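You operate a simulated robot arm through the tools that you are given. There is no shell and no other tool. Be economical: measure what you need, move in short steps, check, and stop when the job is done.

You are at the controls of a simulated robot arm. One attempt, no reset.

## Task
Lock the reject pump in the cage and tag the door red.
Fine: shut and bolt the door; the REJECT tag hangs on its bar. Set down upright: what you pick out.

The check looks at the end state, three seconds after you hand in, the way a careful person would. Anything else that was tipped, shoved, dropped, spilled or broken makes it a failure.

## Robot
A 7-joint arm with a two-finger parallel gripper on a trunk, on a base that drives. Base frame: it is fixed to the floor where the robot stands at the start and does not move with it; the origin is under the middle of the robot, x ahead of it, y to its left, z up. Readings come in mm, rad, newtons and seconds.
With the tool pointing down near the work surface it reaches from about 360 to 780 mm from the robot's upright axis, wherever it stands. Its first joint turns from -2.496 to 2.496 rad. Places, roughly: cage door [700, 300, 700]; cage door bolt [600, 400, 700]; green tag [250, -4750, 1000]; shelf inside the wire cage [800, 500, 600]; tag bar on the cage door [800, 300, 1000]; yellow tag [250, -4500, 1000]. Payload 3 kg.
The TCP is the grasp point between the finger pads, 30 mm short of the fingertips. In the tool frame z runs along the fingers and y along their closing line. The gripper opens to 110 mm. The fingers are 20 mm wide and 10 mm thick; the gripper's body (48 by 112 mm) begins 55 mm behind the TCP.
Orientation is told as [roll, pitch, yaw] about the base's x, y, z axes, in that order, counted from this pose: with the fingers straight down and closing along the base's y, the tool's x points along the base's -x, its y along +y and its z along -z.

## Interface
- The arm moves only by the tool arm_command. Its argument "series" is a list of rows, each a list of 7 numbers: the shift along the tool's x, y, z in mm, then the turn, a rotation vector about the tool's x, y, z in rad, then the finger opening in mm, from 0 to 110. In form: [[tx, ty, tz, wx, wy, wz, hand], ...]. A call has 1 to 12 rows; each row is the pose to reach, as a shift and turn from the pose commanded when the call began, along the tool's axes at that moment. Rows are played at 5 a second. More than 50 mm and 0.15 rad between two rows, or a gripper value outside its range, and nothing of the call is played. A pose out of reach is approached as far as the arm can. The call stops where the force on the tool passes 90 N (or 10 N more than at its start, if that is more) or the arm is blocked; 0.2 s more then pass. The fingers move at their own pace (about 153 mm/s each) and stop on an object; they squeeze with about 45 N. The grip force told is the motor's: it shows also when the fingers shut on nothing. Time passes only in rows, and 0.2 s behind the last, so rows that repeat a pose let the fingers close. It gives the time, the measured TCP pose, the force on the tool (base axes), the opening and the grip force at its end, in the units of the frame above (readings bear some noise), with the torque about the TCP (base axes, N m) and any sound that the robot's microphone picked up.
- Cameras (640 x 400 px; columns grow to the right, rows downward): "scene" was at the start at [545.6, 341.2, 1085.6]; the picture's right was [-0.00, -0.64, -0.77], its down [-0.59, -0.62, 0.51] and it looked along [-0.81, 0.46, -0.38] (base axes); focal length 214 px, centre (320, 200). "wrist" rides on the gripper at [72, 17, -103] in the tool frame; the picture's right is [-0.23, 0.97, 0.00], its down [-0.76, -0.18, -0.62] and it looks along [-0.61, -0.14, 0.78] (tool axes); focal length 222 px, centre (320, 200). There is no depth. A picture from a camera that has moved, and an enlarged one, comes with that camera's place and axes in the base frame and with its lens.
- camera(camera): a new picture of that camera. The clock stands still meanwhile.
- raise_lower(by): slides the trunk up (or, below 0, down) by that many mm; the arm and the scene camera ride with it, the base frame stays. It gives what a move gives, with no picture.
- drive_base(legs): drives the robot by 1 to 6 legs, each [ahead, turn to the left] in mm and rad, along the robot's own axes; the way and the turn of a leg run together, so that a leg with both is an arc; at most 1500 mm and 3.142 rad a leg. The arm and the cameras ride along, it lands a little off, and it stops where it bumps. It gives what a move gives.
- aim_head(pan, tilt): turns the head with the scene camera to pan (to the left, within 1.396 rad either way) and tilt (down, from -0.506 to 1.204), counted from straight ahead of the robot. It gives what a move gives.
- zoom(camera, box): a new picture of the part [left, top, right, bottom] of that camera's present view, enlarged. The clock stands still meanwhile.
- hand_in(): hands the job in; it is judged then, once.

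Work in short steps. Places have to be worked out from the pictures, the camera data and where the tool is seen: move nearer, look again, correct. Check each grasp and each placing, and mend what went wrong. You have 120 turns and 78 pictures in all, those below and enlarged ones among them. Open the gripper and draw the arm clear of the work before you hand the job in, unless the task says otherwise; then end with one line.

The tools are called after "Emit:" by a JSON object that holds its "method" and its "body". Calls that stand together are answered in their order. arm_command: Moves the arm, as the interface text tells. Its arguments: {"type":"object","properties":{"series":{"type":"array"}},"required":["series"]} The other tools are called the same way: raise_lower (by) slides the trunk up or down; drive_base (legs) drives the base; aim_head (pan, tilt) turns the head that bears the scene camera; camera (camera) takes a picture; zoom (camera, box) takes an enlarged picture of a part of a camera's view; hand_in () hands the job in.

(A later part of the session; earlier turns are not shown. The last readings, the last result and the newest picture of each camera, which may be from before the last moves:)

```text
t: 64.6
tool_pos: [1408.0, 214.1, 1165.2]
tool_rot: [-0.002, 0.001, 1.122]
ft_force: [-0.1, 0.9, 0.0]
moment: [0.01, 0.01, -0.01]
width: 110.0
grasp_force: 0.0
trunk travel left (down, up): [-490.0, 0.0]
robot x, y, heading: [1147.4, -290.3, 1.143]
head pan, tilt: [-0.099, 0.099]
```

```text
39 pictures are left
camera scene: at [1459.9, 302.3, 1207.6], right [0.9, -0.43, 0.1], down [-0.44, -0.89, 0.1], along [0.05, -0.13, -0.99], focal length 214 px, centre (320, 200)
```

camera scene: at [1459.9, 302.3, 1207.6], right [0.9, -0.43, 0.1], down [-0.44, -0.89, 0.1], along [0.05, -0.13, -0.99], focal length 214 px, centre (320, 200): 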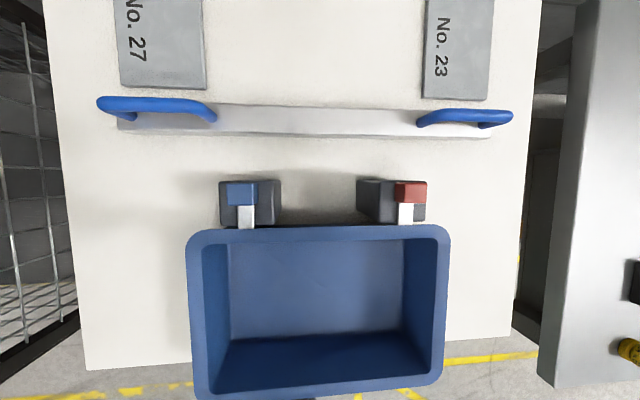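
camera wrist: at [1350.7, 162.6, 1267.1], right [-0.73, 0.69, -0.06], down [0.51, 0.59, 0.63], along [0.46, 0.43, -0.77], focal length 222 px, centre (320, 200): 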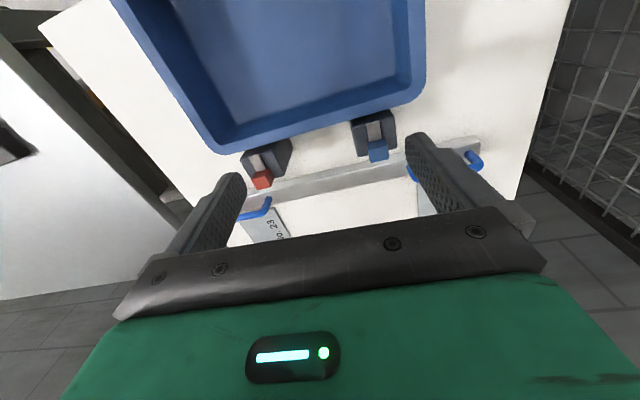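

Both pumps are square with the table; red body centre about (1554,226). I move above it at a height and check with the wrist camera.

Emit:
{"method": "arm_command", "body": {"series": [[-18, -32, 0, 0, 0, 0, 110], [-37, -63, 0, 0, 0, 0, 110], [-56, -95, 20, 0, 0, 0, 110], [-74, -126, 50, 0, 0, 0, 110], [-74, -126, 90, 0, 0, 0, 110]]}}

Emit:
{"method": "camera", "body": {"camera": "wrist"}}

```text
t: 65.8
tool_pos: [1551.8, 223.6, 1074.6]
tool_rot: [-0.001, 0.0, 1.119]
ft_force: [-0.2, 0.0, -0.5]
moment: [-0.02, -0.01, -0.01]
width: 110.2
grasp_force: 0.0
trunk travel left (down, up): [-490.0, 0.0]
robot x, y, heading: [1149.3, -286.8, 1.144]
head pan, tilt: [-0.099, 0.099]
```

```text
38 pictures are left
camera wrist: at [1503.2, 166.1, 1178.6], right [-0.78, 0.63, 0.0], down [0.49, 0.61, 0.62], along [0.39, 0.48, -0.78], focal length 222 px, centre (320, 200)
```

wrist: 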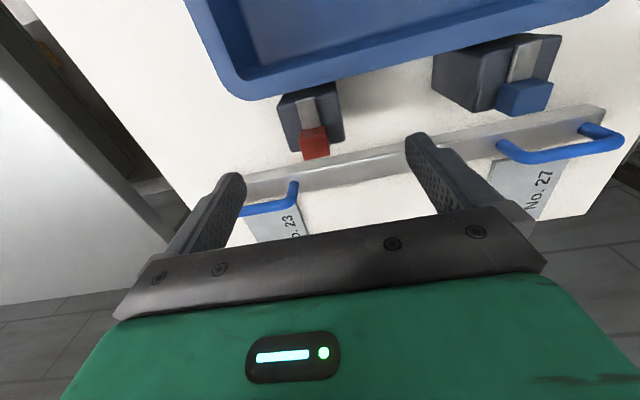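

The red pump lies centred under the fingers within a few mm. I descend to z≈952 and look before closing.

Emit:
{"method": "arm_command", "body": {"series": [[0, -6, 40, 0, 0, 0, 110], [-2, -6, 80, 0, 0, 0, 110], [-2, -6, 105, 0, 0, 0, 110], [-2, -6, 122, 0, 0, 0, 110]]}}

Emit:
{"method": "camera", "body": {"camera": "wrist"}}

```text
t: 66.8
tool_pos: [1558.7, 225.1, 952.8]
tool_rot: [-0.001, 0.004, 1.122]
ft_force: [0.3, 0.7, 0.2]
moment: [0.02, 0.01, 0.0]
width: 110.0
grasp_force: 0.0
trunk travel left (down, up): [-490.0, 0.0]
robot x, y, heading: [1149.0, -285.8, 1.143]
head pan, tilt: [-0.099, 0.099]
```

```text
37 pictures are left
camera wrist: at [1511.4, 167.1, 1056.2], right [-0.78, 0.63, 0.0], down [0.49, 0.61, 0.62], along [0.39, 0.48, -0.78], focal length 222 px, centre (320, 200)
```

wrist: 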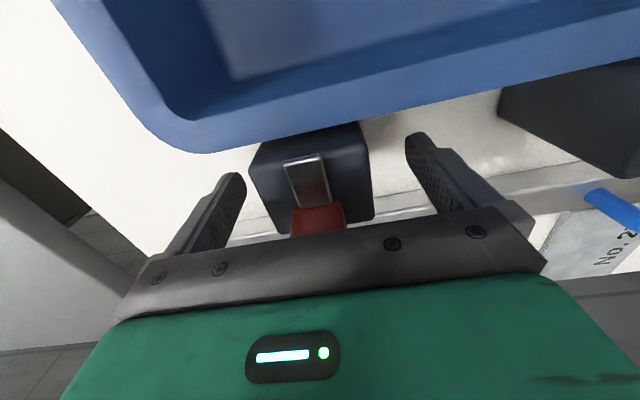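

The pump is well between the fingers. I close and lift slightly.

Emit:
{"method": "arm_command", "body": {"series": [[0, 0, 0, 0, 0, 0, 70], [0, 0, 0, 0, 0, 0, 40], [0, 0, 0, 0, 0, 0, 40], [0, 0, 0, 0, 0, 0, 40]]}}

```text
t: 67.8
tool_pos: [1560.5, 224.5, 953.3]
tool_rot: [-0.002, 0.002, 1.121]
ft_force: [12.0, -7.2, -5.7]
moment: [-0.14, -1.19, 0.23]
width: 59.8
grasp_force: 45.3
trunk travel left (down, up): [-490.0, 0.0]
robot x, y, heading: [1146.9, -284.5, 1.144]
head pan, tilt: [-0.099, 0.099]
```

Gripped at 59.8 mm. I lift straight up 130 mm and view its front face.

Emit:
{"method": "arm_command", "body": {"series": [[0, 0, -10, 0, 0, 0, 40], [0, 0, -50, 0, 0, 0, 40], [0, 0, -90, 0, 0, 0, 40], [0, 0, -130, 0, 0, 0, 40]]}}

Emit:
{"method": "camera", "body": {"camera": "wrist"}}

Emit:
{"method": "camera", "body": {"camera": "scene"}}

```text
t: 68.8
tool_pos: [1561.2, 224.0, 1084.4]
tool_rot: [0.0, 0.002, 1.122]
ft_force: [0.7, -0.2, 0.6]
moment: [-0.05, -0.01, -0.02]
width: 40.3
grasp_force: 0.0
trunk travel left (down, up): [-490.0, 0.0]
robot x, y, heading: [1146.6, -286.7, 1.14]
head pan, tilt: [-0.099, 0.099]
```

```text
36 pictures are left
camera wrist: at [1514.1, 166.6, 1188.6], right [-0.78, 0.63, 0.0], down [0.49, 0.61, 0.62], along [0.39, 0.48, -0.78], focal length 222 px, centre (320, 200)
```

wrist: 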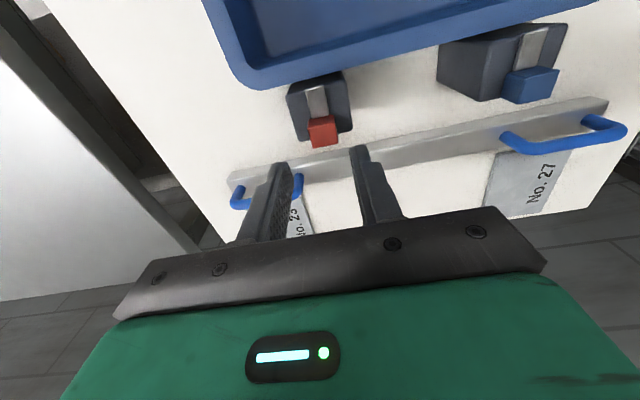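

```text
35 pictures are left
camera scene: at [1613.7, 312.9, 1127.3], right [0.9, -0.43, 0.1], down [-0.44, -0.89, 0.1], along [0.05, -0.13, -0.99], focal length 214 px, centre (320, 200)
```

scene: 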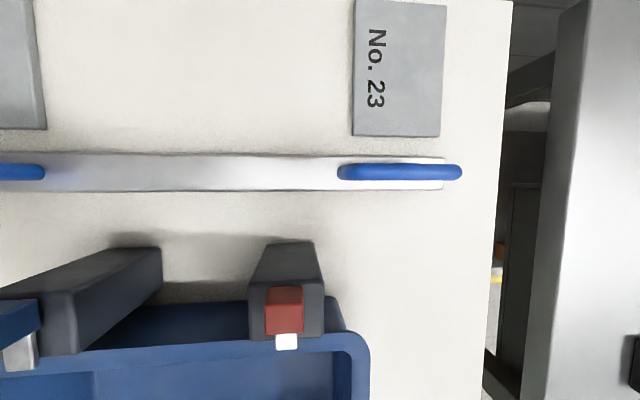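

The pump slipped out and still stands in place. I regrasp a little deeper (TCP z≈946) with full closing, then test with a small lift.

Emit:
{"method": "arm_command", "body": {"series": [[0, 0, 0, 0, 0, 0, 110], [0, 0, 0, 0, 0, 0, 110], [0, 0, 50, 0, 0, 0, 110], [0, 0, 100, 0, 0, 0, 110], [0, 0, 125, 0, 0, 0, 110], [0, 0, 138, 0, 0, 0, 110]]}}

Emit:
{"method": "arm_command", "body": {"series": [[0, 0, 0, 0, 0, 0, 70], [0, 0, 0, 0, 0, 0, 50], [0, 0, 0, 0, 0, 0, 0], [0, 0, 0, 0, 0, 0, 0], [0, 0, 0, 0, 0, 0, 0]]}}

Emit:
{"method": "arm_command", "body": {"series": [[0, 0, -5, 0, 0, 0, 0], [0, 0, -10, 0, 0, 0, 0]]}}

```text
t: 70.2
tool_pos: [1560.9, 224.7, 943.9]
tool_rot: [0.001, 0.003, 1.122]
ft_force: [-0.2, 0.8, -0.2]
moment: [0.0, 0.02, -0.01]
width: 110.1
grasp_force: 0.1
trunk travel left (down, up): [-490.0, 0.0]
robot x, y, heading: [1148.7, -285.8, 1.148]
head pan, tilt: [-0.099, 0.099]
```

```text
t: 71.4
tool_pos: [1561.3, 225.0, 945.7]
tool_rot: [0.0, 0.002, 1.121]
ft_force: [-1.0, -0.2, -2.7]
moment: [0.59, 0.37, 0.31]
width: 59.7
grasp_force: 44.9
trunk travel left (down, up): [-490.0, 0.0]
robot x, y, heading: [1150.0, -286.1, 1.143]
head pan, tilt: [-0.099, 0.099]
```

```text
t: 72.0
tool_pos: [1561.0, 224.4, 952.6]
tool_rot: [-0.001, 0.009, 1.121]
ft_force: [12.5, -7.0, -71.6]
moment: [-0.09, -0.14, -0.07]
width: 59.6
grasp_force: 42.9
trunk travel left (down, up): [-490.0, 0.0]
robot x, y, heading: [1148.4, -283.1, 1.145]
head pan, tilt: [-0.099, 0.099]
```

The 72 N pull at a 7 mm lift shows this is fixed to the table (a clamp or switch), not a pump. I let go, retract, and look at the items on the gray bench.

Emit:
{"method": "arm_command", "body": {"series": [[0, 0, 8, 0, 0, 0, 0], [0, 0, 8, 0, 0, 0, 110], [0, 0, 8, 0, 0, 0, 110], [0, 0, 8, 0, 0, 0, 110], [0, 0, -40, 0, 0, 0, 110], [0, 0, -90, 0, 0, 0, 110], [0, 0, -140, 0, 0, 0, 110], [0, 0, -190, 0, 0, 0, 110], [0, 0, -220, 0, 0, 0, 110]]}}

Emit:
{"method": "aim_head", "body": {"pan": -1.1, "tilt": 0.0}}

Emit:
{"method": "camera", "body": {"camera": "scene"}}

```text
t: 74.0
tool_pos: [1560.0, 226.3, 1176.8]
tool_rot: [-0.001, 0.001, 1.12]
ft_force: [-1.3, 0.6, -0.4]
moment: [-0.01, -0.01, -0.05]
width: 109.8
grasp_force: 0.1
trunk travel left (down, up): [-490.0, 0.0]
robot x, y, heading: [1148.2, -290.8, 1.145]
head pan, tilt: [-0.099, 0.099]
```

```text
t: 75.2
tool_pos: [1559.6, 226.7, 1175.0]
tool_rot: [-0.002, 0.002, 1.121]
ft_force: [-0.2, 0.1, 0.0]
moment: [0.0, 0.0, -0.01]
width: 110.0
grasp_force: 0.1
trunk travel left (down, up): [-490.0, 0.0]
robot x, y, heading: [1150.2, -290.0, 1.142]
head pan, tilt: [-1.1, 0.0]
```

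```text
34 pictures are left
camera scene: at [1679.6, 291.9, 1268.1], right [0.41, -0.2, 0.89], down [-0.43, -0.9, 0.0], along [0.8, -0.39, -0.45], focal length 214 px, centre (320, 200)
```

scene: 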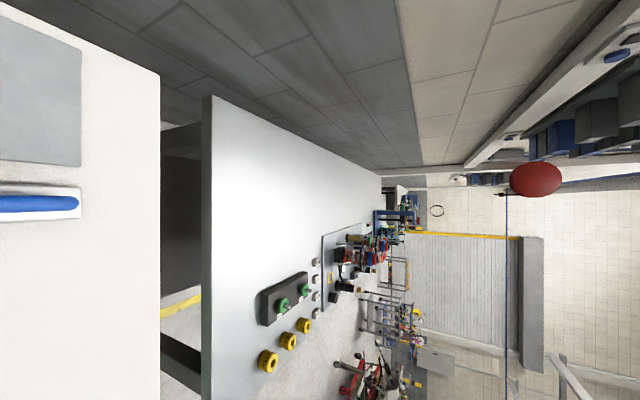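

Emit:
{"method": "zoom", "body": {"camera": "scene", "box": [250, 190, 430, 380]}}

```text
2.11 times, centred on (340, 285) of scene
camera zoom: at [1679.6, 291.9, 1268.1], right [0.41, -0.2, 0.89], down [-0.43, -0.9, 0.0], along [0.8, -0.39, -0.45], focal length 452 px, centre (278, 21)
```

zoom: 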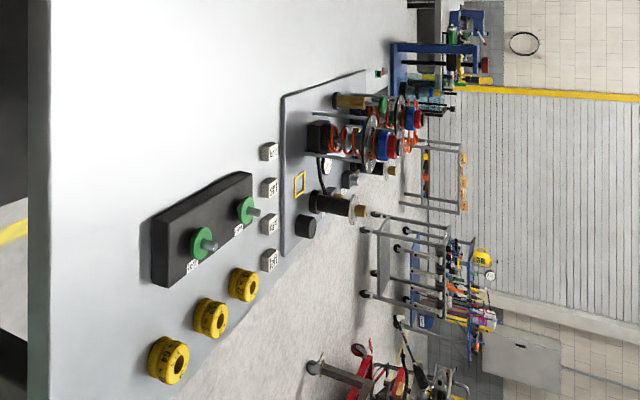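

There is a test rig on the gray bench with pump-like black cylinders. I back off, drive along the aisle and face that bench.

Emit:
{"method": "drive_base", "body": {"legs": [[-400, 0], [0, -0.8], [0, -0.79], [1150, 0], [0, 0.8], [0, 0.79]]}}

Emit:
{"method": "arm_command", "body": {"series": [[0, 0, 0, 0, -0.15, 0, 110], [0, 0, 0, 0, -0.3, 0, 110], [0, 0, 0, 0, -0.45, 0, 110], [0, 0, 0, 0, -0.6, 0, 110]]}}

Emit:
{"method": "aim_head", "body": {"pan": 0, "tilt": -0.2}}

Emit:
{"method": "camera", "body": {"camera": "scene"}}

```text
t: 91.7
tool_pos: [2421.6, -675.6, 1174.8]
tool_rot: [-0.002, 0.001, 1.073]
ft_force: [-0.2, 0.2, -0.3]
moment: [-0.05, 0.03, 0.01]
width: 110.2
grasp_force: 0.0
trunk travel left (down, up): [-490.0, 0.0]
robot x, y, heading: [2028.2, -1196.0, 1.086]
head pan, tilt: [-1.1, 0.0]
```

```text
t: 92.7
tool_pos: [2420.1, -677.0, 1175.7]
tool_rot: [-0.002, -0.6, 1.071]
ft_force: [-0.2, 1.0, -0.9]
moment: [-0.01, -0.03, 0.01]
width: 109.9
grasp_force: 0.0
trunk travel left (down, up): [-490.0, 0.0]
robot x, y, heading: [2033.7, -1193.4, 1.082]
head pan, tilt: [-1.1, 0.0]
```

```text
t: 94.0
tool_pos: [2420.7, -675.9, 1175.6]
tool_rot: [-0.001, -0.599, 1.074]
ft_force: [0.6, 0.0, -0.7]
moment: [-0.02, -0.02, -0.02]
width: 110.2
grasp_force: 0.1
trunk travel left (down, up): [-490.0, 0.0]
robot x, y, heading: [2029.0, -1194.7, 1.08]
head pan, tilt: [0.0, -0.201]
```

```text
32 pictures are left
camera scene: at [2457.9, -605.3, 1290.5], right [0.88, -0.48, 0.0], down [-0.33, -0.61, -0.72], along [0.34, 0.63, -0.7], focal length 214 px, centre (320, 200)
```

scene: 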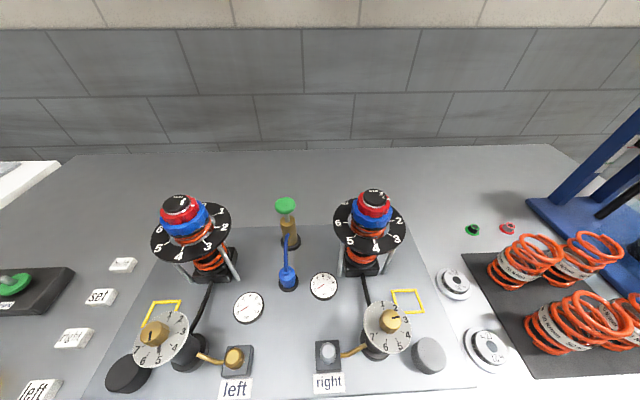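

This is a damper test rig, no pump. I take one look further right before crossing to the far wire shelf where the green/yellow tags stand.

Emit:
{"method": "aim_head", "body": {"pan": -0.9, "tilt": -0.5}}

Emit:
{"method": "camera", "body": {"camera": "scene"}}

```text
t: 95.2
tool_pos: [2419.9, -675.2, 1176.8]
tool_rot: [-0.002, -0.598, 1.073]
ft_force: [-0.1, -0.1, 0.1]
moment: [0.01, 0.02, -0.02]
width: 110.0
grasp_force: 0.1
trunk travel left (down, up): [-490.0, 0.0]
robot x, y, heading: [2032.2, -1194.8, 1.083]
head pan, tilt: [-0.901, -0.499]
```

```text
31 pictures are left
camera scene: at [2501.7, -634.6, 1337.6], right [0.33, -0.68, 0.65], down [0.06, -0.67, -0.74], along [0.94, 0.29, -0.18], focal length 214 px, centre (320, 200)
```

scene: 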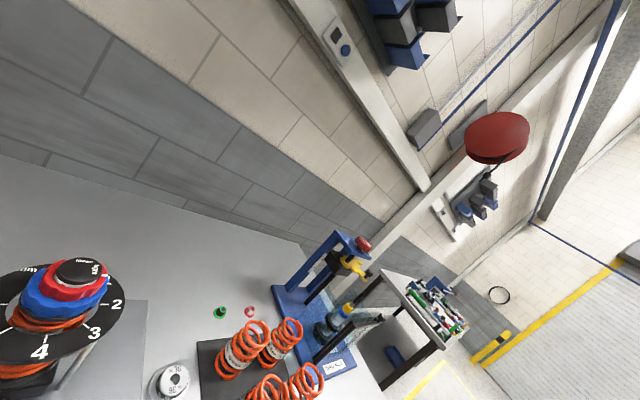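

No pump here either. I drive back along the aisle to in front of the cage and rack, and look at them in passing.

Emit:
{"method": "drive_base", "body": {"legs": [[0, 0.8], [0, 0.8], [1000, 0], [950, 0]]}}

Emit:
{"method": "aim_head", "body": {"pan": -1.0, "tilt": 0.1}}

Emit:
{"method": "camera", "body": {"camera": "scene"}}

```text
t: 109.3
tool_pos: [-234.7, 101.7, 1175.1]
tool_rot: [0.0, -0.598, 2.647]
ft_force: [0.1, -1.0, 0.8]
moment: [-0.01, 0.0, 0.0]
width: 109.8
grasp_force: 0.1
trunk travel left (down, up): [-490.0, 0.0]
robot x, y, heading: [289.2, -283.6, 2.66]
head pan, tilt: [-0.901, -0.499]
```

```text
t: 110.3
tool_pos: [-234.1, 103.3, 1177.2]
tool_rot: [-0.002, -0.599, 2.648]
ft_force: [-0.2, -0.2, -0.4]
moment: [0.01, 0.03, -0.01]
width: 110.0
grasp_force: 0.1
trunk travel left (down, up): [-490.0, 0.0]
robot x, y, heading: [287.0, -283.8, 2.666]
head pan, tilt: [-1.0, 0.099]
```

```text
30 pictures are left
camera scene: at [-231.2, 190.6, 1303.8], right [0.67, 0.25, 0.7], down [0.71, -0.48, -0.52], along [0.2, 0.84, -0.5], focal length 214 px, centre (320, 200)
```

scene: 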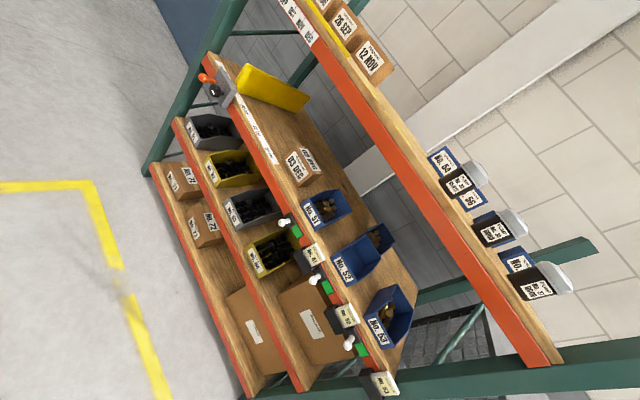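

On the upper rack shelf stand three dark bodies with pale domes and labels, which look like pumps. I zoom in.

Emit:
{"method": "zoom", "body": {"camera": "scene", "box": [410, 130, 590, 320]}}

Emit:
{"method": "zoom", "body": {"camera": "scene", "box": [180, 0, 420, 180]}}

```text
2.11 times, centred on (500, 225) of scene
camera zoom: at [-231.2, 190.6, 1303.8], right [0.67, 0.25, 0.7], down [0.71, -0.48, -0.52], along [0.2, 0.84, -0.5], focal length 452 px, centre (-59, 147)
```

zoom: 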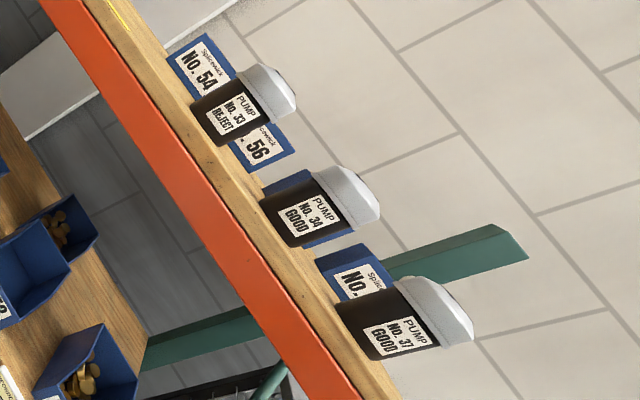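

```text
2.22 times, centred on (300, 90) of scene
camera zoom: at [-231.2, 190.6, 1303.8], right [0.67, 0.25, 0.7], down [0.71, -0.48, -0.52], along [0.2, 0.84, -0.5], focal length 477 px, centre (364, 444)
```

zoom: 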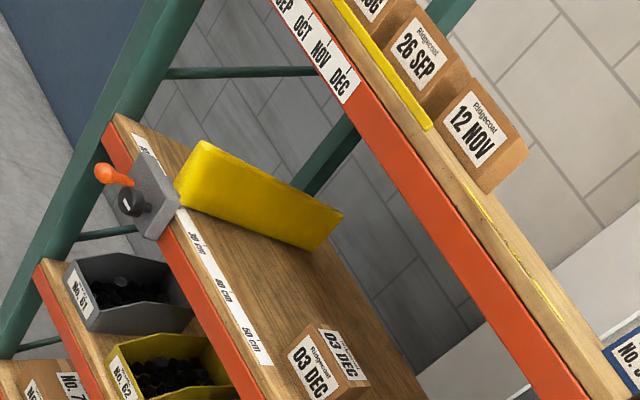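

Found it: PUMP No. 33 carries "REJECT" (34 and 37 say GOOD), on the rack's upper shelf at about z 1300. I reposition the robot in front of it, facing the rack from a safe distance.

Emit:
{"method": "drive_base", "body": {"legs": [[0, 0.15], [560, 0], [0, -0.56], [0, -0.56], [0, -0.57]]}}

Emit:
{"method": "aim_head", "body": {"pan": 0, "tilt": -0.5}}

Emit:
{"method": "camera", "body": {"camera": "scene"}}

```text
t: 118.9
tool_pos: [151.8, 407.3, 1177.4]
tool_rot: [-0.003, -0.602, 1.065]
ft_force: [1.2, -1.1, 0.8]
moment: [0.01, 0.13, 0.05]
width: 110.1
grasp_force: 0.1
trunk travel left (down, up): [-490.0, 0.0]
robot x, y, heading: [-299.6, -73.0, 1.098]
head pan, tilt: [-1.0, 0.099]
```

```text
t: 120.2
tool_pos: [153.2, 410.4, 1177.7]
tool_rot: [-0.001, -0.599, 1.066]
ft_force: [-0.2, 0.4, 0.1]
moment: [0.03, -0.01, -0.02]
width: 110.0
grasp_force: 0.0
trunk travel left (down, up): [-490.0, 0.0]
robot x, y, heading: [-303.8, -71.6, 1.101]
head pan, tilt: [0.0, -0.499]
```

```text
27 pictures are left
camera scene: at [195.2, 488.6, 1317.6], right [0.87, -0.49, 0.0], down [-0.22, -0.4, -0.89], along [0.43, 0.78, -0.46], focal length 214 px, centre (320, 200)
```

scene: 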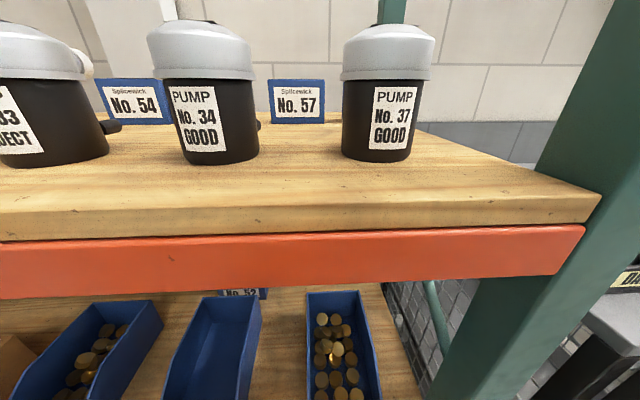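

Pump 33's axis comes out near (96,780), base z≈1261, top ≈1365. Before closing in, I bring the hand back, up 200 mm and pointing down.

Emit:
{"method": "arm_command", "body": {"series": [[8, 0, -46, 0, 0.1, 0, 110], [17, 0, -93, 0, 0.2, 0, 110], [26, 0, -139, 0, 0.3, 0, 110], [35, 0, -185, 0, 0.4, 0, 110], [43, 0, -232, 0, 0.5, 0, 110], [52, 0, -278, 0, 0.6, 0, 110]]}}

```text
t: 121.6
tool_pos: [55.1, 234.1, 1375.6]
tool_rot: [0.0, 0.004, 1.066]
ft_force: [0.3, 0.9, 0.1]
moment: [0.0, 0.03, -0.01]
width: 110.1
grasp_force: 0.0
trunk travel left (down, up): [-490.0, 0.0]
robot x, y, heading: [-300.3, -72.3, 1.1]
head pan, tilt: [0.0, -0.499]
```

Reachable. I go up further, shift left to line up with pump 33, and look forward.

Emit:
{"method": "arm_command", "body": {"series": [[0, 45, -20, 0, 0, 0, 110], [0, 90, -40, 0, 0, 0, 110], [0, 135, -60, 0, 0, 0, 110], [0, 185, -75, 0, 0, -0.05, 110]]}}

Emit:
{"method": "camera", "body": {"camera": "scene"}}

```text
refused: row 4 steps farther than a row can; nothing moved
```

```text
26 pictures are left
camera scene: at [127.1, 367.9, 1441.3], right [0.87, -0.48, 0.0], down [-0.43, -0.77, -0.48], along [0.23, 0.42, -0.88], focal length 214 px, centre (320, 200)
```

scene: 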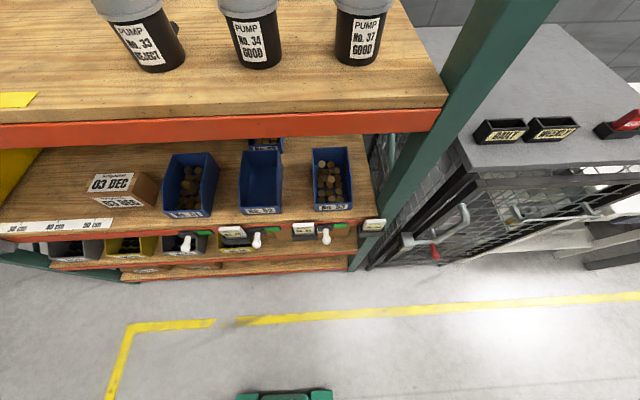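

The pumps are visible; the step was just too long, so I resend with smaller rows, then drive 200 mm closer (hand stays in front of the pumps, above the shelf).

Emit:
{"method": "arm_command", "body": {"series": [[0, 42, -18, 0, 0, 0, 110], [0, 84, -36, 0, 0, 0, 110], [0, 126, -54, 0, 0, -0.03, 110], [0, 165, -72, 0, 0, -0.05, 110]]}}

Emit:
{"method": "drive_base", "body": {"legs": [[220, 0]]}}

Emit:
{"method": "camera", "body": {"camera": "scene"}}

```text
t: 122.6
tool_pos: [-88.3, 315.1, 1448.1]
tool_rot: [-0.001, 0.001, 1.113]
ft_force: [0.4, -0.8, -0.2]
moment: [-0.02, 0.03, -0.02]
width: 110.2
grasp_force: 0.1
trunk travel left (down, up): [-490.0, 0.0]
robot x, y, heading: [-298.7, -76.0, 1.099]
head pan, tilt: [0.0, -0.499]
```

```text
t: 124.3
tool_pos: [11.4, 513.8, 1448.4]
tool_rot: [-0.001, -0.001, 1.117]
ft_force: [0.3, 0.2, -0.5]
moment: [0.03, -0.02, -0.01]
width: 110.3
grasp_force: 0.0
trunk travel left (down, up): [-490.0, 0.0]
robot x, y, heading: [-201.2, 126.6, 1.102]
head pan, tilt: [0.0, -0.499]
```

```text
25 pictures are left
camera scene: at [76.9, 649.4, 1514.3], right [0.9, -0.44, 0.0], down [-0.38, -0.79, -0.48], along [0.21, 0.43, -0.88], focal length 214 px, centre (320, 200)
```

scene: 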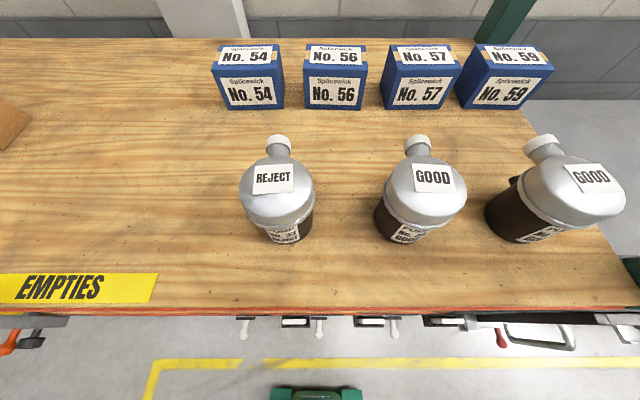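

Clear view: the left pump's lid says REJECT, its neck points to the back, and its axis is near (84,757). I drive 150 mm closer, then bring the hand above it.

Emit:
{"method": "drive_base", "body": {"legs": [[150, 0]]}}

Emit:
{"method": "camera", "body": {"camera": "wrist"}}

```text
t: 125.7
tool_pos: [78.3, 650.8, 1448.9]
tool_rot: [-0.003, -0.001, 1.123]
ft_force: [-0.1, 0.8, 0.3]
moment: [0.0, 0.0, 0.0]
width: 110.0
grasp_force: 0.1
trunk travel left (down, up): [-490.0, 0.0]
robot x, y, heading: [-127.8, 262.7, 1.113]
head pan, tilt: [0.0, -0.499]
```

```text
24 pictures are left
camera wrist: at [30.6, 592.7, 1551.7], right [-0.78, 0.63, 0.0], down [0.49, 0.61, 0.62], along [0.39, 0.48, -0.78], focal length 222 px, centre (320, 200)
```

wrist: 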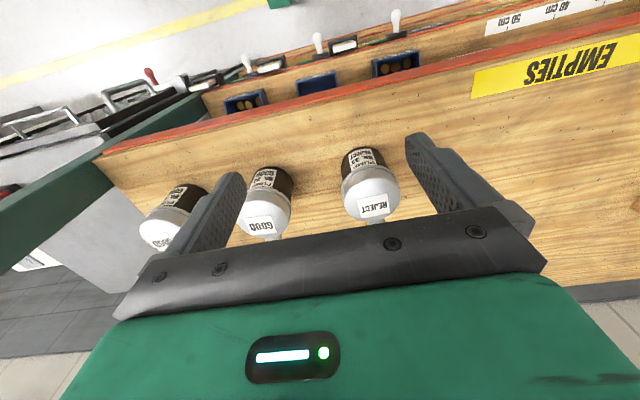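

I move above the pump (tool shift -90, +40) and check alignment before descending.

Emit:
{"method": "arm_command", "body": {"series": [[-30, 13, 0, 0, 0, 0, 110], [-60, 27, 0, 0, 0, 0, 110], [-90, 40, 0, 0, 0, 0, 110], [-90, 40, 30, 0, 0, 0, 110]]}}

Emit:
{"method": "camera", "body": {"camera": "wrist"}}

```text
t: 126.7
tool_pos: [81.4, 749.9, 1417.8]
tool_rot: [-0.002, 0.0, 1.122]
ft_force: [0.7, 0.1, 0.2]
moment: [-0.03, 0.0, -0.01]
width: 110.0
grasp_force: 0.0
trunk travel left (down, up): [-490.0, 0.0]
robot x, y, heading: [-131.2, 258.6, 1.105]
head pan, tilt: [0.0, -0.499]
```

```text
23 pictures are left
camera wrist: at [33.7, 692.2, 1521.1], right [-0.78, 0.63, 0.0], down [0.49, 0.61, 0.62], along [0.39, 0.49, -0.78], focal length 222 px, centre (320, 200)
```

wrist: 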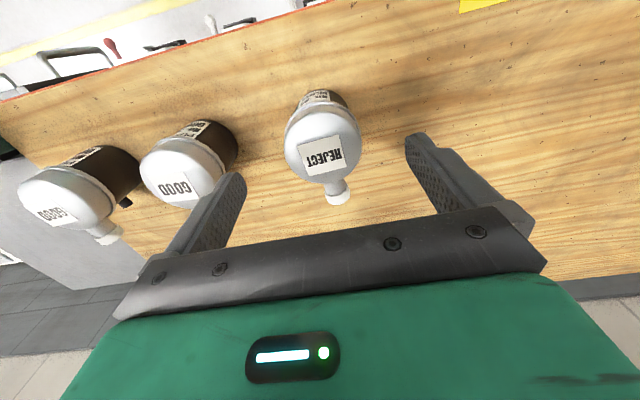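

Centred. I descend to z≈1336 and close.

Emit:
{"method": "arm_command", "body": {"series": [[0, 0, 30, 0, 0, 0, 110], [0, 0, 60, 0, 0, 0, 110], [0, 0, 82, 0, 0, 0, 110]]}}

Emit:
{"method": "arm_command", "body": {"series": [[0, 0, 0, 0, 0, 0, 80], [0, 0, 0, 0, 0, 0, 60], [0, 0, 0, 0, 0, 0, 30], [0, 0, 0, 0, 0, 0, 0], [0, 0, 0, 0, 0, 0, 0]]}}

Emit:
{"method": "arm_command", "body": {"series": [[0, 0, -5, 0, 0, 0, 0], [0, 0, -12, 0, 0, 0, 0]]}}

```text
t: 127.5
tool_pos: [81.5, 748.3, 1337.2]
tool_rot: [-0.003, 0.001, 1.123]
ft_force: [-0.1, -0.2, 0.6]
moment: [-0.02, -0.01, 0.04]
width: 110.0
grasp_force: 0.0
trunk travel left (down, up): [-490.0, 0.0]
robot x, y, heading: [-130.6, 259.9, 1.11]
head pan, tilt: [0.0, -0.499]
```

```text
t: 128.7
tool_pos: [80.2, 748.1, 1337.1]
tool_rot: [-0.002, 0.003, 1.122]
ft_force: [1.2, -1.2, 0.2]
moment: [-0.08, 0.05, -0.01]
width: 65.9
grasp_force: 44.8
trunk travel left (down, up): [-490.0, 0.0]
robot x, y, heading: [-130.0, 259.3, 1.106]
head pan, tilt: [0.0, -0.499]
```

```text
t: 129.3
tool_pos: [80.3, 750.0, 1349.5]
tool_rot: [-0.001, 0.001, 1.122]
ft_force: [-0.9, -0.2, -4.8]
moment: [-0.1, 0.03, -0.02]
width: 66.0
grasp_force: 45.0
trunk travel left (down, up): [-490.0, 0.0]
robot x, y, heading: [-133.5, 260.0, 1.114]
head pan, tilt: [0.0, -0.499]
```

Pump 33 is held (about 0.5 kg). I lift it clear and look right toward the cage door to see whether it stands open.

Emit:
{"method": "arm_command", "body": {"series": [[0, 0, -40, 0, 0, 0, 0], [0, 0, -80, 0, 0, 0, 0]]}}

Emit:
{"method": "aim_head", "body": {"pan": -0.8, "tilt": 0.4}}

Emit:
{"method": "camera", "body": {"camera": "scene"}}

```text
t: 129.9
tool_pos: [81.1, 748.0, 1426.9]
tool_rot: [-0.003, 0.004, 1.121]
ft_force: [1.0, -0.4, -5.8]
moment: [-0.1, 0.05, 0.04]
width: 65.9
grasp_force: 45.5
trunk travel left (down, up): [-490.0, 0.0]
robot x, y, heading: [-132.0, 257.8, 1.106]
head pan, tilt: [0.0, -0.499]
```

```text
t: 131.1
tool_pos: [82.2, 749.2, 1427.0]
tool_rot: [-0.003, 0.002, 1.122]
ft_force: [-0.5, 0.2, -4.5]
moment: [-0.07, 0.03, -0.02]
width: 65.6
grasp_force: 45.0
trunk travel left (down, up): [-490.0, 0.0]
robot x, y, heading: [-130.6, 260.9, 1.111]
head pan, tilt: [-0.799, 0.4]
```

```text
22 pictures are left
camera scene: at [172.9, 787.9, 1496.9], right [0.63, -0.3, 0.72], down [-0.65, -0.71, 0.27], along [0.43, -0.64, -0.64], focal length 214 px, centre (320, 200)
```

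scene: 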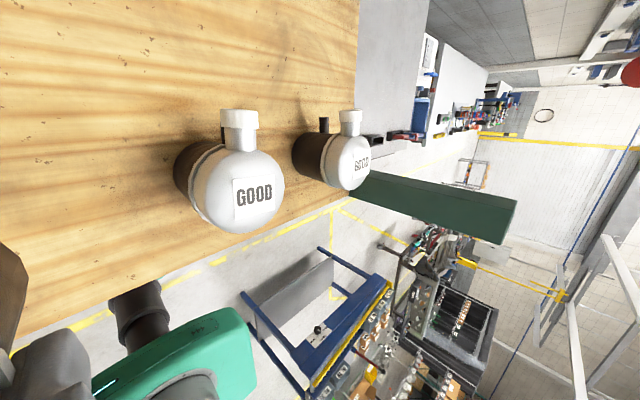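

The neighbouring pumps are untouched. The door must be opened with a free hand and the pump later gripped more from the front, so I take the pump to the free left part of the white table beside the cage; first the drive.

Emit:
{"method": "drive_base", "body": {"legs": [[-430, 0], [0, -0.78], [0, -0.78], [1100, 0], [0, 0.78], [0, 0.78]]}}

Emit:
{"method": "aim_head", "body": {"pan": 0, "tilt": -0.4}}

Emit:
{"method": "camera", "body": {"camera": "scene"}}

```text
t: 147.3
tool_pos: [866.5, -146.1, 1428.5]
tool_rot: [0.0, 0.0, 1.089]
ft_force: [0.7, -0.4, -4.7]
moment: [-0.05, 0.07, -0.01]
width: 64.8
grasp_force: 44.9
trunk travel left (down, up): [-490.0, 0.0]
robot x, y, heading: [683.1, -650.5, 1.067]
head pan, tilt: [-0.799, 0.4]
```

```text
t: 148.5
tool_pos: [867.6, -146.5, 1428.4]
tool_rot: [-0.001, 0.0, 1.089]
ft_force: [0.7, 0.2, -4.5]
moment: [-0.05, 0.09, -0.01]
width: 64.0
grasp_force: 45.4
trunk travel left (down, up): [-490.0, 0.0]
robot x, y, heading: [683.5, -653.3, 1.07]
head pan, tilt: [0.0, -0.4]
```

```text
21 pictures are left
camera scene: at [933.6, -17.1, 1488.8], right [0.89, -0.46, 0.0], down [-0.42, -0.82, -0.39], along [0.18, 0.34, -0.92], focal length 214 px, centre (320, 200)
```

scene: 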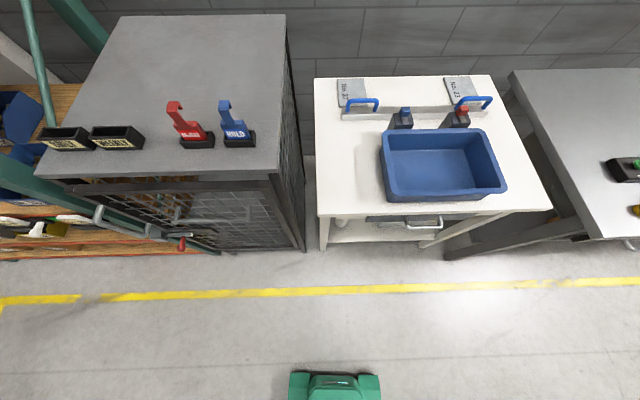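

The layout is clear: free table spot at about (1155,219), z≈883. I drive forward, then bring the pump above the spot and lower the trunk.

Emit:
{"method": "drive_base", "body": {"legs": [[330, 0]]}}

```text
t: 150.6
tool_pos: [1012.0, 136.4, 1428.0]
tool_rot: [-0.002, 0.0, 1.105]
ft_force: [1.3, 0.3, -5.6]
moment: [-0.12, 0.07, -0.03]
width: 63.9
grasp_force: 45.3
trunk travel left (down, up): [-490.0, 0.0]
robot x, y, heading: [834.7, -374.0, 1.081]
head pan, tilt: [0.0, -0.4]
```

Emit:
{"method": "arm_command", "body": {"series": [[-35, -23, 0, 0, 0, 0, 0], [-69, -46, 0, 0, 0, 0, 0], [-104, -69, 0, 0, 0, 0, 0], [-138, -91, 0, 0, 0, 0, 0]]}}

Emit:
{"method": "raise_lower", "body": {"by": -330}}

Emit:
{"method": "camera", "body": {"camera": "scene"}}

```text
t: 151.6
tool_pos: [1142.2, 204.7, 1394.4]
tool_rot: [-0.002, 0.009, 1.103]
ft_force: [0.6, 3.7, -5.6]
moment: [-0.25, 0.12, 0.02]
width: 64.1
grasp_force: 45.3
out of reach, approached as far as the arm can: row 3, 4
trunk travel left (down, up): [-490.0, 0.0]
robot x, y, heading: [834.8, -371.1, 1.077]
head pan, tilt: [0.0, -0.4]
```

```text
t: 154.8
tool_pos: [1138.6, 199.1, 1069.5]
tool_rot: [-0.002, 0.001, 1.105]
ft_force: [-0.6, 0.5, -6.3]
moment: [-0.07, 0.03, -0.03]
width: 64.1
grasp_force: 45.1
trunk travel left (down, up): [-160.0, 330.0]
robot x, y, heading: [838.3, -371.8, 1.076]
head pan, tilt: [0.0, -0.4]
```

```text
20 pictures are left
camera scene: at [1202.2, 329.1, 1129.6], right [0.89, -0.45, 0.0], down [-0.41, -0.82, -0.39], along [0.18, 0.35, -0.92], focal length 214 px, centre (320, 200)
```

scene: 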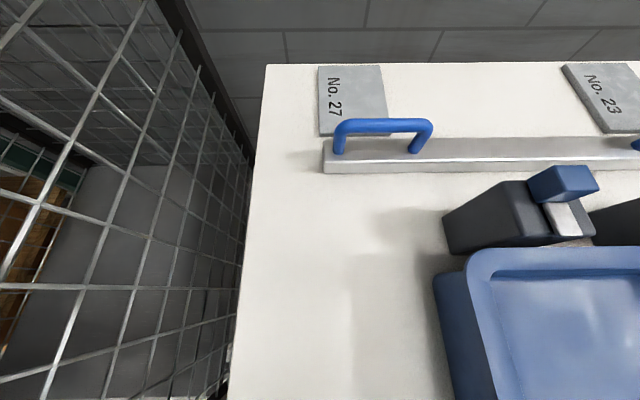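

The spot is free. I lower to just above the expected table height.

Emit:
{"method": "arm_command", "body": {"series": [[0, 0, 30, 0, 0, 0, 0], [0, 0, 60, 0, 0, 0, 0], [0, 0, 90, 0, 0, 0, 0], [0, 0, 104, 0, 0, 0, 0]]}}

Emit:
{"method": "camera", "body": {"camera": "wrist"}}

```text
t: 155.8
tool_pos: [1137.4, 198.5, 966.9]
tool_rot: [-0.001, 0.001, 1.106]
ft_force: [0.0, -0.6, -5.3]
moment: [-0.09, 0.07, 0.03]
width: 63.5
grasp_force: 44.8
trunk travel left (down, up): [-160.0, 330.0]
robot x, y, heading: [838.1, -374.8, 1.08]
head pan, tilt: [0.0, -0.4]
```

```text
19 pictures are left
camera wrist: at [1088.2, 141.2, 1070.0], right [-0.77, 0.64, 0.0], down [0.5, 0.6, 0.62], along [0.4, 0.48, -0.78], focal length 222 px, centre (320, 200)
```

wrist: 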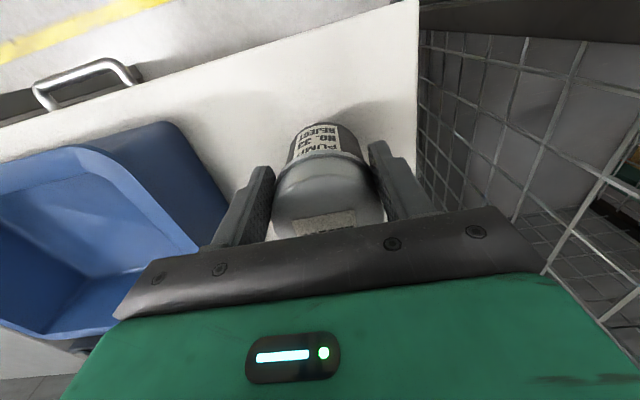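

The pump hangs upright. I lower in small steps watching the force.

Emit:
{"method": "arm_command", "body": {"series": [[0, 0, 3, 0, 0, 0, 0], [0, 0, 6, 0, 0, 0, 0]]}}

Emit:
{"method": "arm_command", "body": {"series": [[0, 0, 3, 0, 0, 0, 0], [0, 0, 5, 0, 0, 0, 0]]}}

```text
t: 156.4
tool_pos: [1138.3, 198.8, 960.0]
tool_rot: [0.0, 0.002, 1.104]
ft_force: [0.5, -0.2, -6.0]
moment: [-0.09, 0.07, 0.0]
width: 63.8
grasp_force: 44.7
trunk travel left (down, up): [-160.0, 330.0]
robot x, y, heading: [835.6, -370.2, 1.08]
head pan, tilt: [0.0, -0.4]
```

```text
t: 157.0
tool_pos: [1139.7, 197.5, 954.6]
tool_rot: [-0.001, 0.002, 1.105]
ft_force: [-0.1, -0.5, -5.1]
moment: [-0.09, 0.04, 0.0]
width: 63.8
grasp_force: 45.3
trunk travel left (down, up): [-160.0, 330.0]
robot x, y, heading: [839.7, -375.0, 1.085]
head pan, tilt: [0.0, -0.4]
```

Emit:
{"method": "arm_command", "body": {"series": [[0, 0, 3, 0, 0, 0, 0], [0, 0, 6, 0, 0, 0, 0]]}}

Emit:
{"method": "arm_command", "body": {"series": [[0, 0, 3, 0, 0, 0, 0], [0, 0, 6, 0, 0, 0, 0]]}}

```text
t: 157.6
tool_pos: [1138.7, 199.1, 949.8]
tool_rot: [-0.003, 0.002, 1.104]
ft_force: [-0.2, 0.4, -5.6]
moment: [-0.09, 0.04, 0.0]
width: 63.8
grasp_force: 45.6
trunk travel left (down, up): [-160.0, 330.0]
robot x, y, heading: [837.6, -373.3, 1.083]
head pan, tilt: [0.0, -0.4]
```

```text
t: 158.2
tool_pos: [1137.2, 199.5, 943.0]
tool_rot: [-0.001, 0.003, 1.106]
ft_force: [-0.6, -0.5, -6.2]
moment: [-0.11, 0.07, 0.02]
width: 63.9
grasp_force: 45.5
trunk travel left (down, up): [-160.0, 330.0]
robot x, y, heading: [834.7, -373.4, 1.08]
head pan, tilt: [0.0, -0.4]
```

No contact yet; I continue in small steps.

Emit:
{"method": "arm_command", "body": {"series": [[0, 0, 3, 0, 0, 0, 0], [0, 0, 5, 0, 0, 0, 0]]}}

Emit:
{"method": "arm_command", "body": {"series": [[0, 0, 2, 0, 0, 0, 0], [0, 0, 4, 0, 0, 0, 0]]}}

Emit:
{"method": "arm_command", "body": {"series": [[0, 0, 2, 0, 0, 0, 0], [0, 0, 4, 0, 0, 0, 0]]}}

```text
t: 158.8
tool_pos: [1138.8, 200.6, 937.5]
tool_rot: [0.0, 0.002, 1.105]
ft_force: [0.3, 0.2, -5.0]
moment: [-0.1, 0.03, 0.03]
width: 63.9
grasp_force: 44.9
trunk travel left (down, up): [-160.0, 330.0]
robot x, y, heading: [834.1, -371.7, 1.081]
head pan, tilt: [0.0, -0.4]
```

```text
t: 159.4
tool_pos: [1139.4, 198.1, 935.9]
tool_rot: [-0.001, -0.005, 1.104]
ft_force: [-0.9, -1.1, 26.0]
moment: [0.42, 0.08, 0.04]
width: 63.4
grasp_force: 45.4
trunk travel left (down, up): [-160.0, 330.0]
robot x, y, heading: [834.5, -370.8, 1.079]
head pan, tilt: [0.0, -0.4]
```

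```text
t: 160.0
tool_pos: [1136.6, 196.3, 934.1]
tool_rot: [-0.002, -0.006, 1.105]
ft_force: [1.6, -8.0, 55.1]
moment: [-0.43, 0.56, -0.01]
width: 62.9
grasp_force: 45.0
trunk travel left (down, up): [-160.0, 330.0]
robot x, y, heading: [834.2, -371.6, 1.086]
head pan, tilt: [0.0, -0.4]
```

Contact at z≈937. I relieve the pressure, open, and rise clear.

Emit:
{"method": "arm_command", "body": {"series": [[0, 0, -4, 0, 0, 0, 0], [0, 0, -4, 0, 0, 0, 0], [0, 0, -4, 0, 0, 0, 110], [0, 0, -4, 0, 0, 0, 110], [0, 0, -4, 0, 0, 0, 110], [0, 0, -45, 0, 0, 0, 110], [0, 0, -90, 0, 0, 0, 110], [0, 0, -130, 0, 0, 0, 110]]}}

Emit:
{"method": "camera", "body": {"camera": "wrist"}}

```text
t: 161.8
tool_pos: [1139.0, 196.7, 1057.9]
tool_rot: [-0.001, 0.001, 1.104]
ft_force: [1.0, -0.1, -0.7]
moment: [-0.02, 0.0, 0.0]
width: 109.9
grasp_force: 0.1
trunk travel left (down, up): [-160.0, 330.0]
robot x, y, heading: [836.8, -370.4, 1.081]
head pan, tilt: [0.0, -0.4]
```

```text
18 pictures are left
camera wrist: at [1090.9, 139.9, 1161.4], right [-0.77, 0.64, 0.0], down [0.5, 0.6, 0.62], along [0.4, 0.48, -0.78], focal length 222 px, centre (320, 200)
```

wrist: 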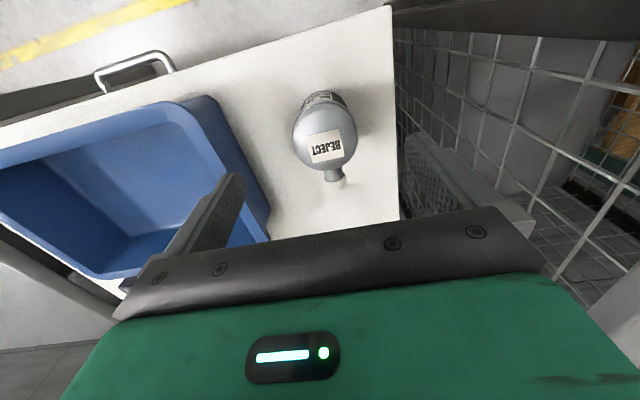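

Pump 33 stands upright on the table at (1139,197). Now the door: I move the robot to the left in front of the cage's bolt side and look.

Emit:
{"method": "drive_base", "body": {"legs": [[-350, 0], [0, 0.8], [0, 0.8], [600, 0], [0, -0.78], [0, -0.78]]}}

Emit:
{"method": "arm_command", "body": {"series": [[0, 0, 0, 0, -0.15, 0, 110], [0, 0, 0, 0, -0.3, 0, 110], [0, 0, 0, 0, -0.45, 0, 110], [0, 0, 0, 0, -0.6, 0, 110], [0, 0, 0, 0, -0.75, 0, 110]]}}

Emit:
{"method": "aim_head", "body": {"pan": -0.1, "tilt": -0.1}}

Emit:
{"method": "camera", "body": {"camera": "scene"}}

```text
t: 175.6
tool_pos: [376.6, 177.2, 1058.6]
tool_rot: [-0.003, 0.003, 1.186]
ft_force: [0.1, -0.7, 0.6]
moment: [0.0, -0.02, -0.01]
width: 110.0
grasp_force: 0.0
trunk travel left (down, up): [-160.0, 330.0]
robot x, y, heading: [89.1, -397.9, 1.167]
head pan, tilt: [0.0, -0.4]
```

```text
t: 176.8
tool_pos: [375.2, 176.7, 1057.4]
tool_rot: [-0.002, -0.749, 1.189]
ft_force: [0.3, 0.1, 0.4]
moment: [0.01, 0.02, 0.03]
width: 110.0
grasp_force: 0.0
trunk travel left (down, up): [-160.0, 330.0]
robot x, y, heading: [90.6, -401.2, 1.17]
head pan, tilt: [0.0, -0.4]
```

```text
t: 177.6
tool_pos: [375.5, 175.9, 1058.3]
tool_rot: [-0.001, -0.749, 1.189]
ft_force: [-0.4, -0.9, 0.3]
moment: [-0.02, 0.03, 0.0]
width: 109.8
grasp_force: 0.0
trunk travel left (down, up): [-160.0, 330.0]
robot x, y, heading: [87.9, -399.4, 1.164]
head pan, tilt: [-0.099, -0.099]
```

```text
17 pictures are left
camera scene: at [405.1, 228.4, 1174.7], right [0.9, -0.44, 0.07], down [-0.24, -0.62, -0.75], along [0.37, 0.65, -0.66], focal length 214 px, centre (320, 200)
```

scene: 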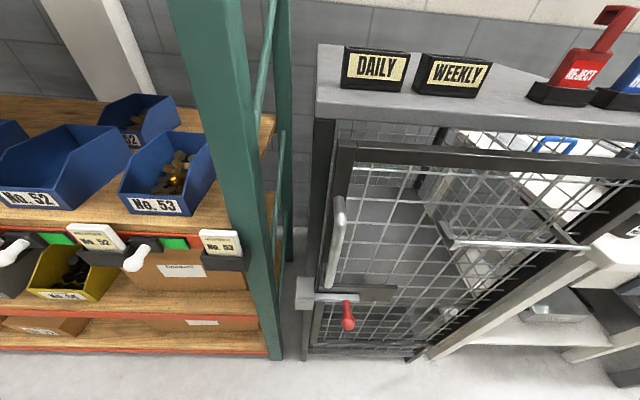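

The handle, bolt (red knob) and tag bar are visible. I zoom on the latch side.

Emit:
{"method": "zoom", "body": {"camera": "scene", "box": [280, 100, 480, 380]}}

```text
1.43 times, centred on (380, 240) of scene
camera zoom: at [405.1, 228.4, 1174.7], right [0.9, -0.44, 0.07], down [-0.24, -0.62, -0.75], along [0.37, 0.65, -0.66], focal length 306 px, centre (234, 143)
```

zoom: 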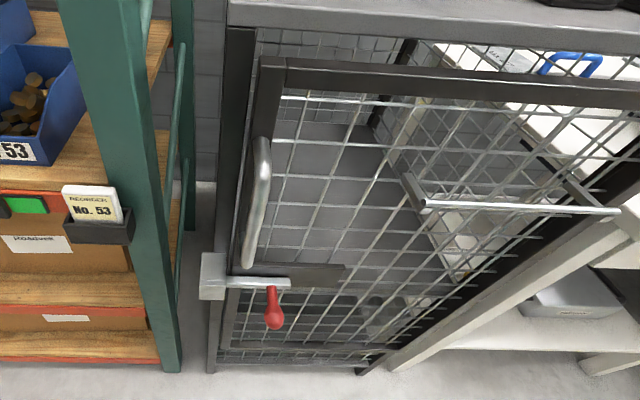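

The bolt is thrown: bar into the keeper, red knob near (561,335,≈715); handle near (526,381,925). I lower the trunk, draw the hand back, and drive 250 mm closer.

Emit:
{"method": "arm_command", "body": {"series": [[32, 0, -30, 0, 0, 0, 110], [64, 0, -60, 0, 0, 0, 110], [95, 0, -89, 0, 0, 0, 110]]}}

Emit:
{"method": "raise_lower", "body": {"by": -155}}

Emit:
{"method": "drive_base", "body": {"legs": [[250, -0.04]]}}

```text
t: 178.4
tool_pos: [326.2, 58.0, 1062.0]
tool_rot: [-0.001, -0.749, 1.189]
ft_force: [0.6, 1.2, -0.8]
moment: [-0.01, 0.02, 0.01]
width: 109.8
grasp_force: 0.1
trunk travel left (down, up): [-160.0, 330.0]
robot x, y, heading: [90.6, -399.7, 1.166]
head pan, tilt: [-0.099, -0.099]
```

```text
t: 180.2
tool_pos: [326.8, 58.7, 907.7]
tool_rot: [-0.002, -0.749, 1.189]
ft_force: [-0.2, -0.2, 0.4]
moment: [0.01, 0.02, -0.03]
width: 110.1
grasp_force: 0.1
trunk travel left (down, up): [-5.0, 485.0]
robot x, y, heading: [91.3, -400.0, 1.164]
head pan, tilt: [-0.099, -0.099]
```

```text
t: 182.0
tool_pos: [447.1, 279.3, 906.0]
tool_rot: [-0.005, -0.75, 1.146]
ft_force: [0.4, 0.6, 0.4]
moment: [-0.01, 0.03, -0.01]
width: 109.7
grasp_force: 0.1
trunk travel left (down, up): [-5.0, 485.0]
robot x, y, heading: [191.9, -172.3, 1.133]
head pan, tilt: [-0.099, -0.099]
```

I bring the open hand in front of the knob with a standoff and look through the wrist camera.

Emit:
{"method": "arm_command", "body": {"series": [[22, -16, 29, 0, 0, 0, 110], [43, -32, 58, 0, 0, 0, 110], [65, -49, 87, 0, 0, 0, 110], [86, -65, 116, 0, 0, 0, 110], [108, -81, 145, 0, 0, 0, 110]]}}

Emit:
{"method": "camera", "body": {"camera": "wrist"}}

```text
t: 183.2
tool_pos: [528.4, 258.0, 726.2]
tool_rot: [-0.002, -0.747, 1.147]
ft_force: [0.8, -0.5, 0.6]
moment: [0.01, -0.05, 0.01]
width: 109.9
grasp_force: 0.1
trunk travel left (down, up): [-5.0, 485.0]
robot x, y, heading: [190.9, -171.0, 1.128]
head pan, tilt: [-0.099, -0.099]
```

```text
15 pictures are left
camera wrist: at [460.9, 154.3, 752.5], right [-0.82, 0.55, 0.15], down [0.22, 0.05, 0.98], along [0.53, 0.83, -0.16], focal length 222 px, centre (320, 200)
```

wrist: 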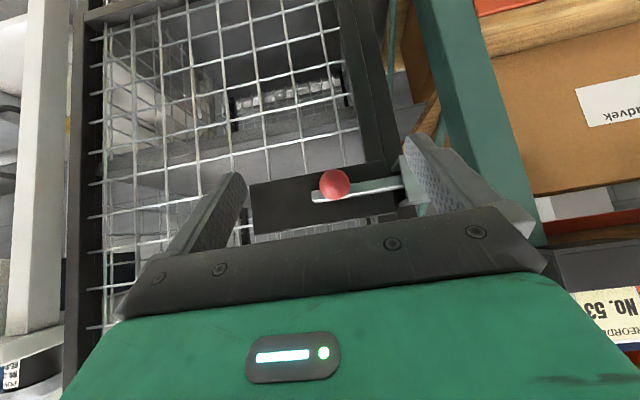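

The red knob points toward me, at about (558,336,707), 64 mm from the keeper. I narrow the fingers to 60 mm and move onto the knob.

Emit:
{"method": "arm_command", "body": {"series": [[0, 5, 0, 0, 0, 0, 60], [-15, 5, 22, 0, 0, 0, 60], [-30, 5, 45, 0, 0, 0, 60], [-45, 5, 67, 0, 0, 0, 60]]}}

Emit:
{"method": "camera", "body": {"camera": "wrist"}}

```text
t: 184.3
tool_pos: [556.7, 328.3, 711.5]
tool_rot: [-0.001, -0.749, 1.147]
ft_force: [-29.4, -74.9, 14.1]
moment: [10.26, -3.6, 1.91]
width: 60.0
grasp_force: 0.2
trunk travel left (down, up): [-5.0, 485.0]
robot x, y, heading: [195.1, -169.8, 1.125]
head pan, tilt: [-0.099, -0.099]
stopped in row 4: the force on the tool passed its limit at 98 N (the readings are from after the stop); the commanded pose is now the measured one
```

```text
14 pictures are left
camera wrist: at [488.8, 222.9, 737.6], right [-0.82, 0.55, 0.15], down [0.22, 0.05, 0.98], along [0.53, 0.83, -0.16], focal length 222 px, centre (320, 200)
```

wrist: 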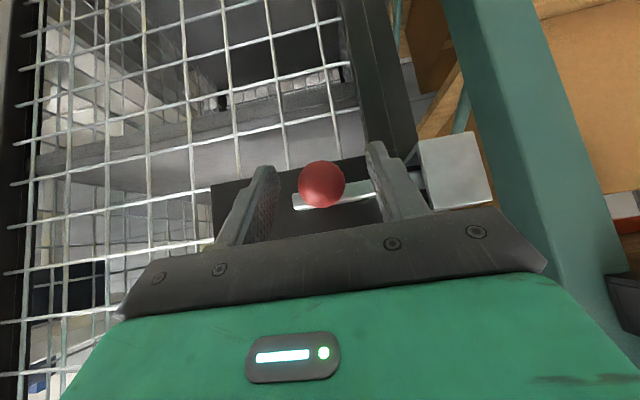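

The head unit, which rides ahead of the hand, presses on the door. I back off and pitch the hand further up so the head comes behind the fingers.

Emit:
{"method": "arm_command", "body": {"series": [[22, 0, -20, 0, 0, 0, 60], [44, 0, -41, 0, 0, 0, 60], [58, 0, -55, 0, -0.12, 0, 60], [58, 0, -55, 0, -0.26, 0, 60], [58, 0, -55, 0, -0.4, 0, 60], [58, 0, -55, 0, -0.54, 0, 60], [58, 0, -55, 0, -0.68, 0, 60]]}}

```text
t: 185.9
tool_pos: [568.6, 309.8, 693.7]
tool_rot: [0.147, -1.311, 1.087]
ft_force: [0.9, 3.4, -13.4]
moment: [-2.35, -0.06, 0.56]
width: 60.6
grasp_force: 0.7
out of reach, approached as far as the arm can: row 3, 4, 5, 6, 7
trunk travel left (down, up): [-5.0, 485.0]
robot x, y, heading: [191.7, -170.8, 1.13]
head pan, tilt: [-0.099, -0.099]
```

The arm came out somewhere off; I draw straight back along the fingers and read the pose.

Emit:
{"method": "arm_command", "body": {"series": [[0, 0, -30, 0, 0, 0, 60], [0, 0, -60, 0, 0, 0, 60]]}}

Emit:
{"method": "camera", "body": {"camera": "wrist"}}

```text
t: 186.5
tool_pos: [588.9, 284.8, 702.2]
tool_rot: [0.184, -1.322, 1.04]
ft_force: [-0.3, 0.5, 0.3]
moment: [-0.01, 0.0, 0.0]
width: 60.0
grasp_force: 0.1
out of reach, approached as far as the arm can: row 1, 2
trunk travel left (down, up): [-5.0, 485.0]
robot x, y, heading: [190.7, -173.0, 1.13]
head pan, tilt: [-0.099, -0.099]
```

```text
13 pictures are left
camera wrist: at [529.6, 180.2, 656.9], right [-0.88, 0.38, 0.26], down [0.06, -0.47, 0.88], along [0.46, 0.8, 0.39], focal length 222 px, centre (320, 200)
```

wrist: 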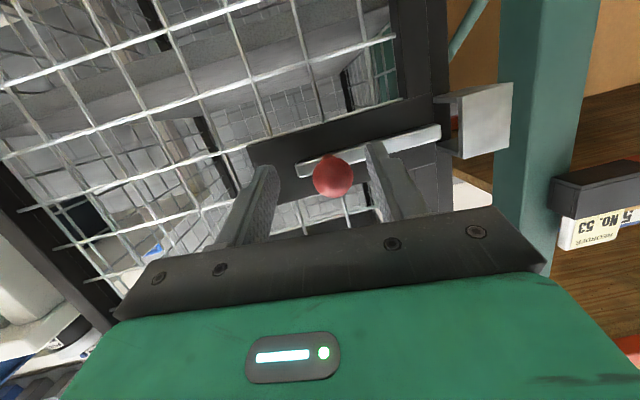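

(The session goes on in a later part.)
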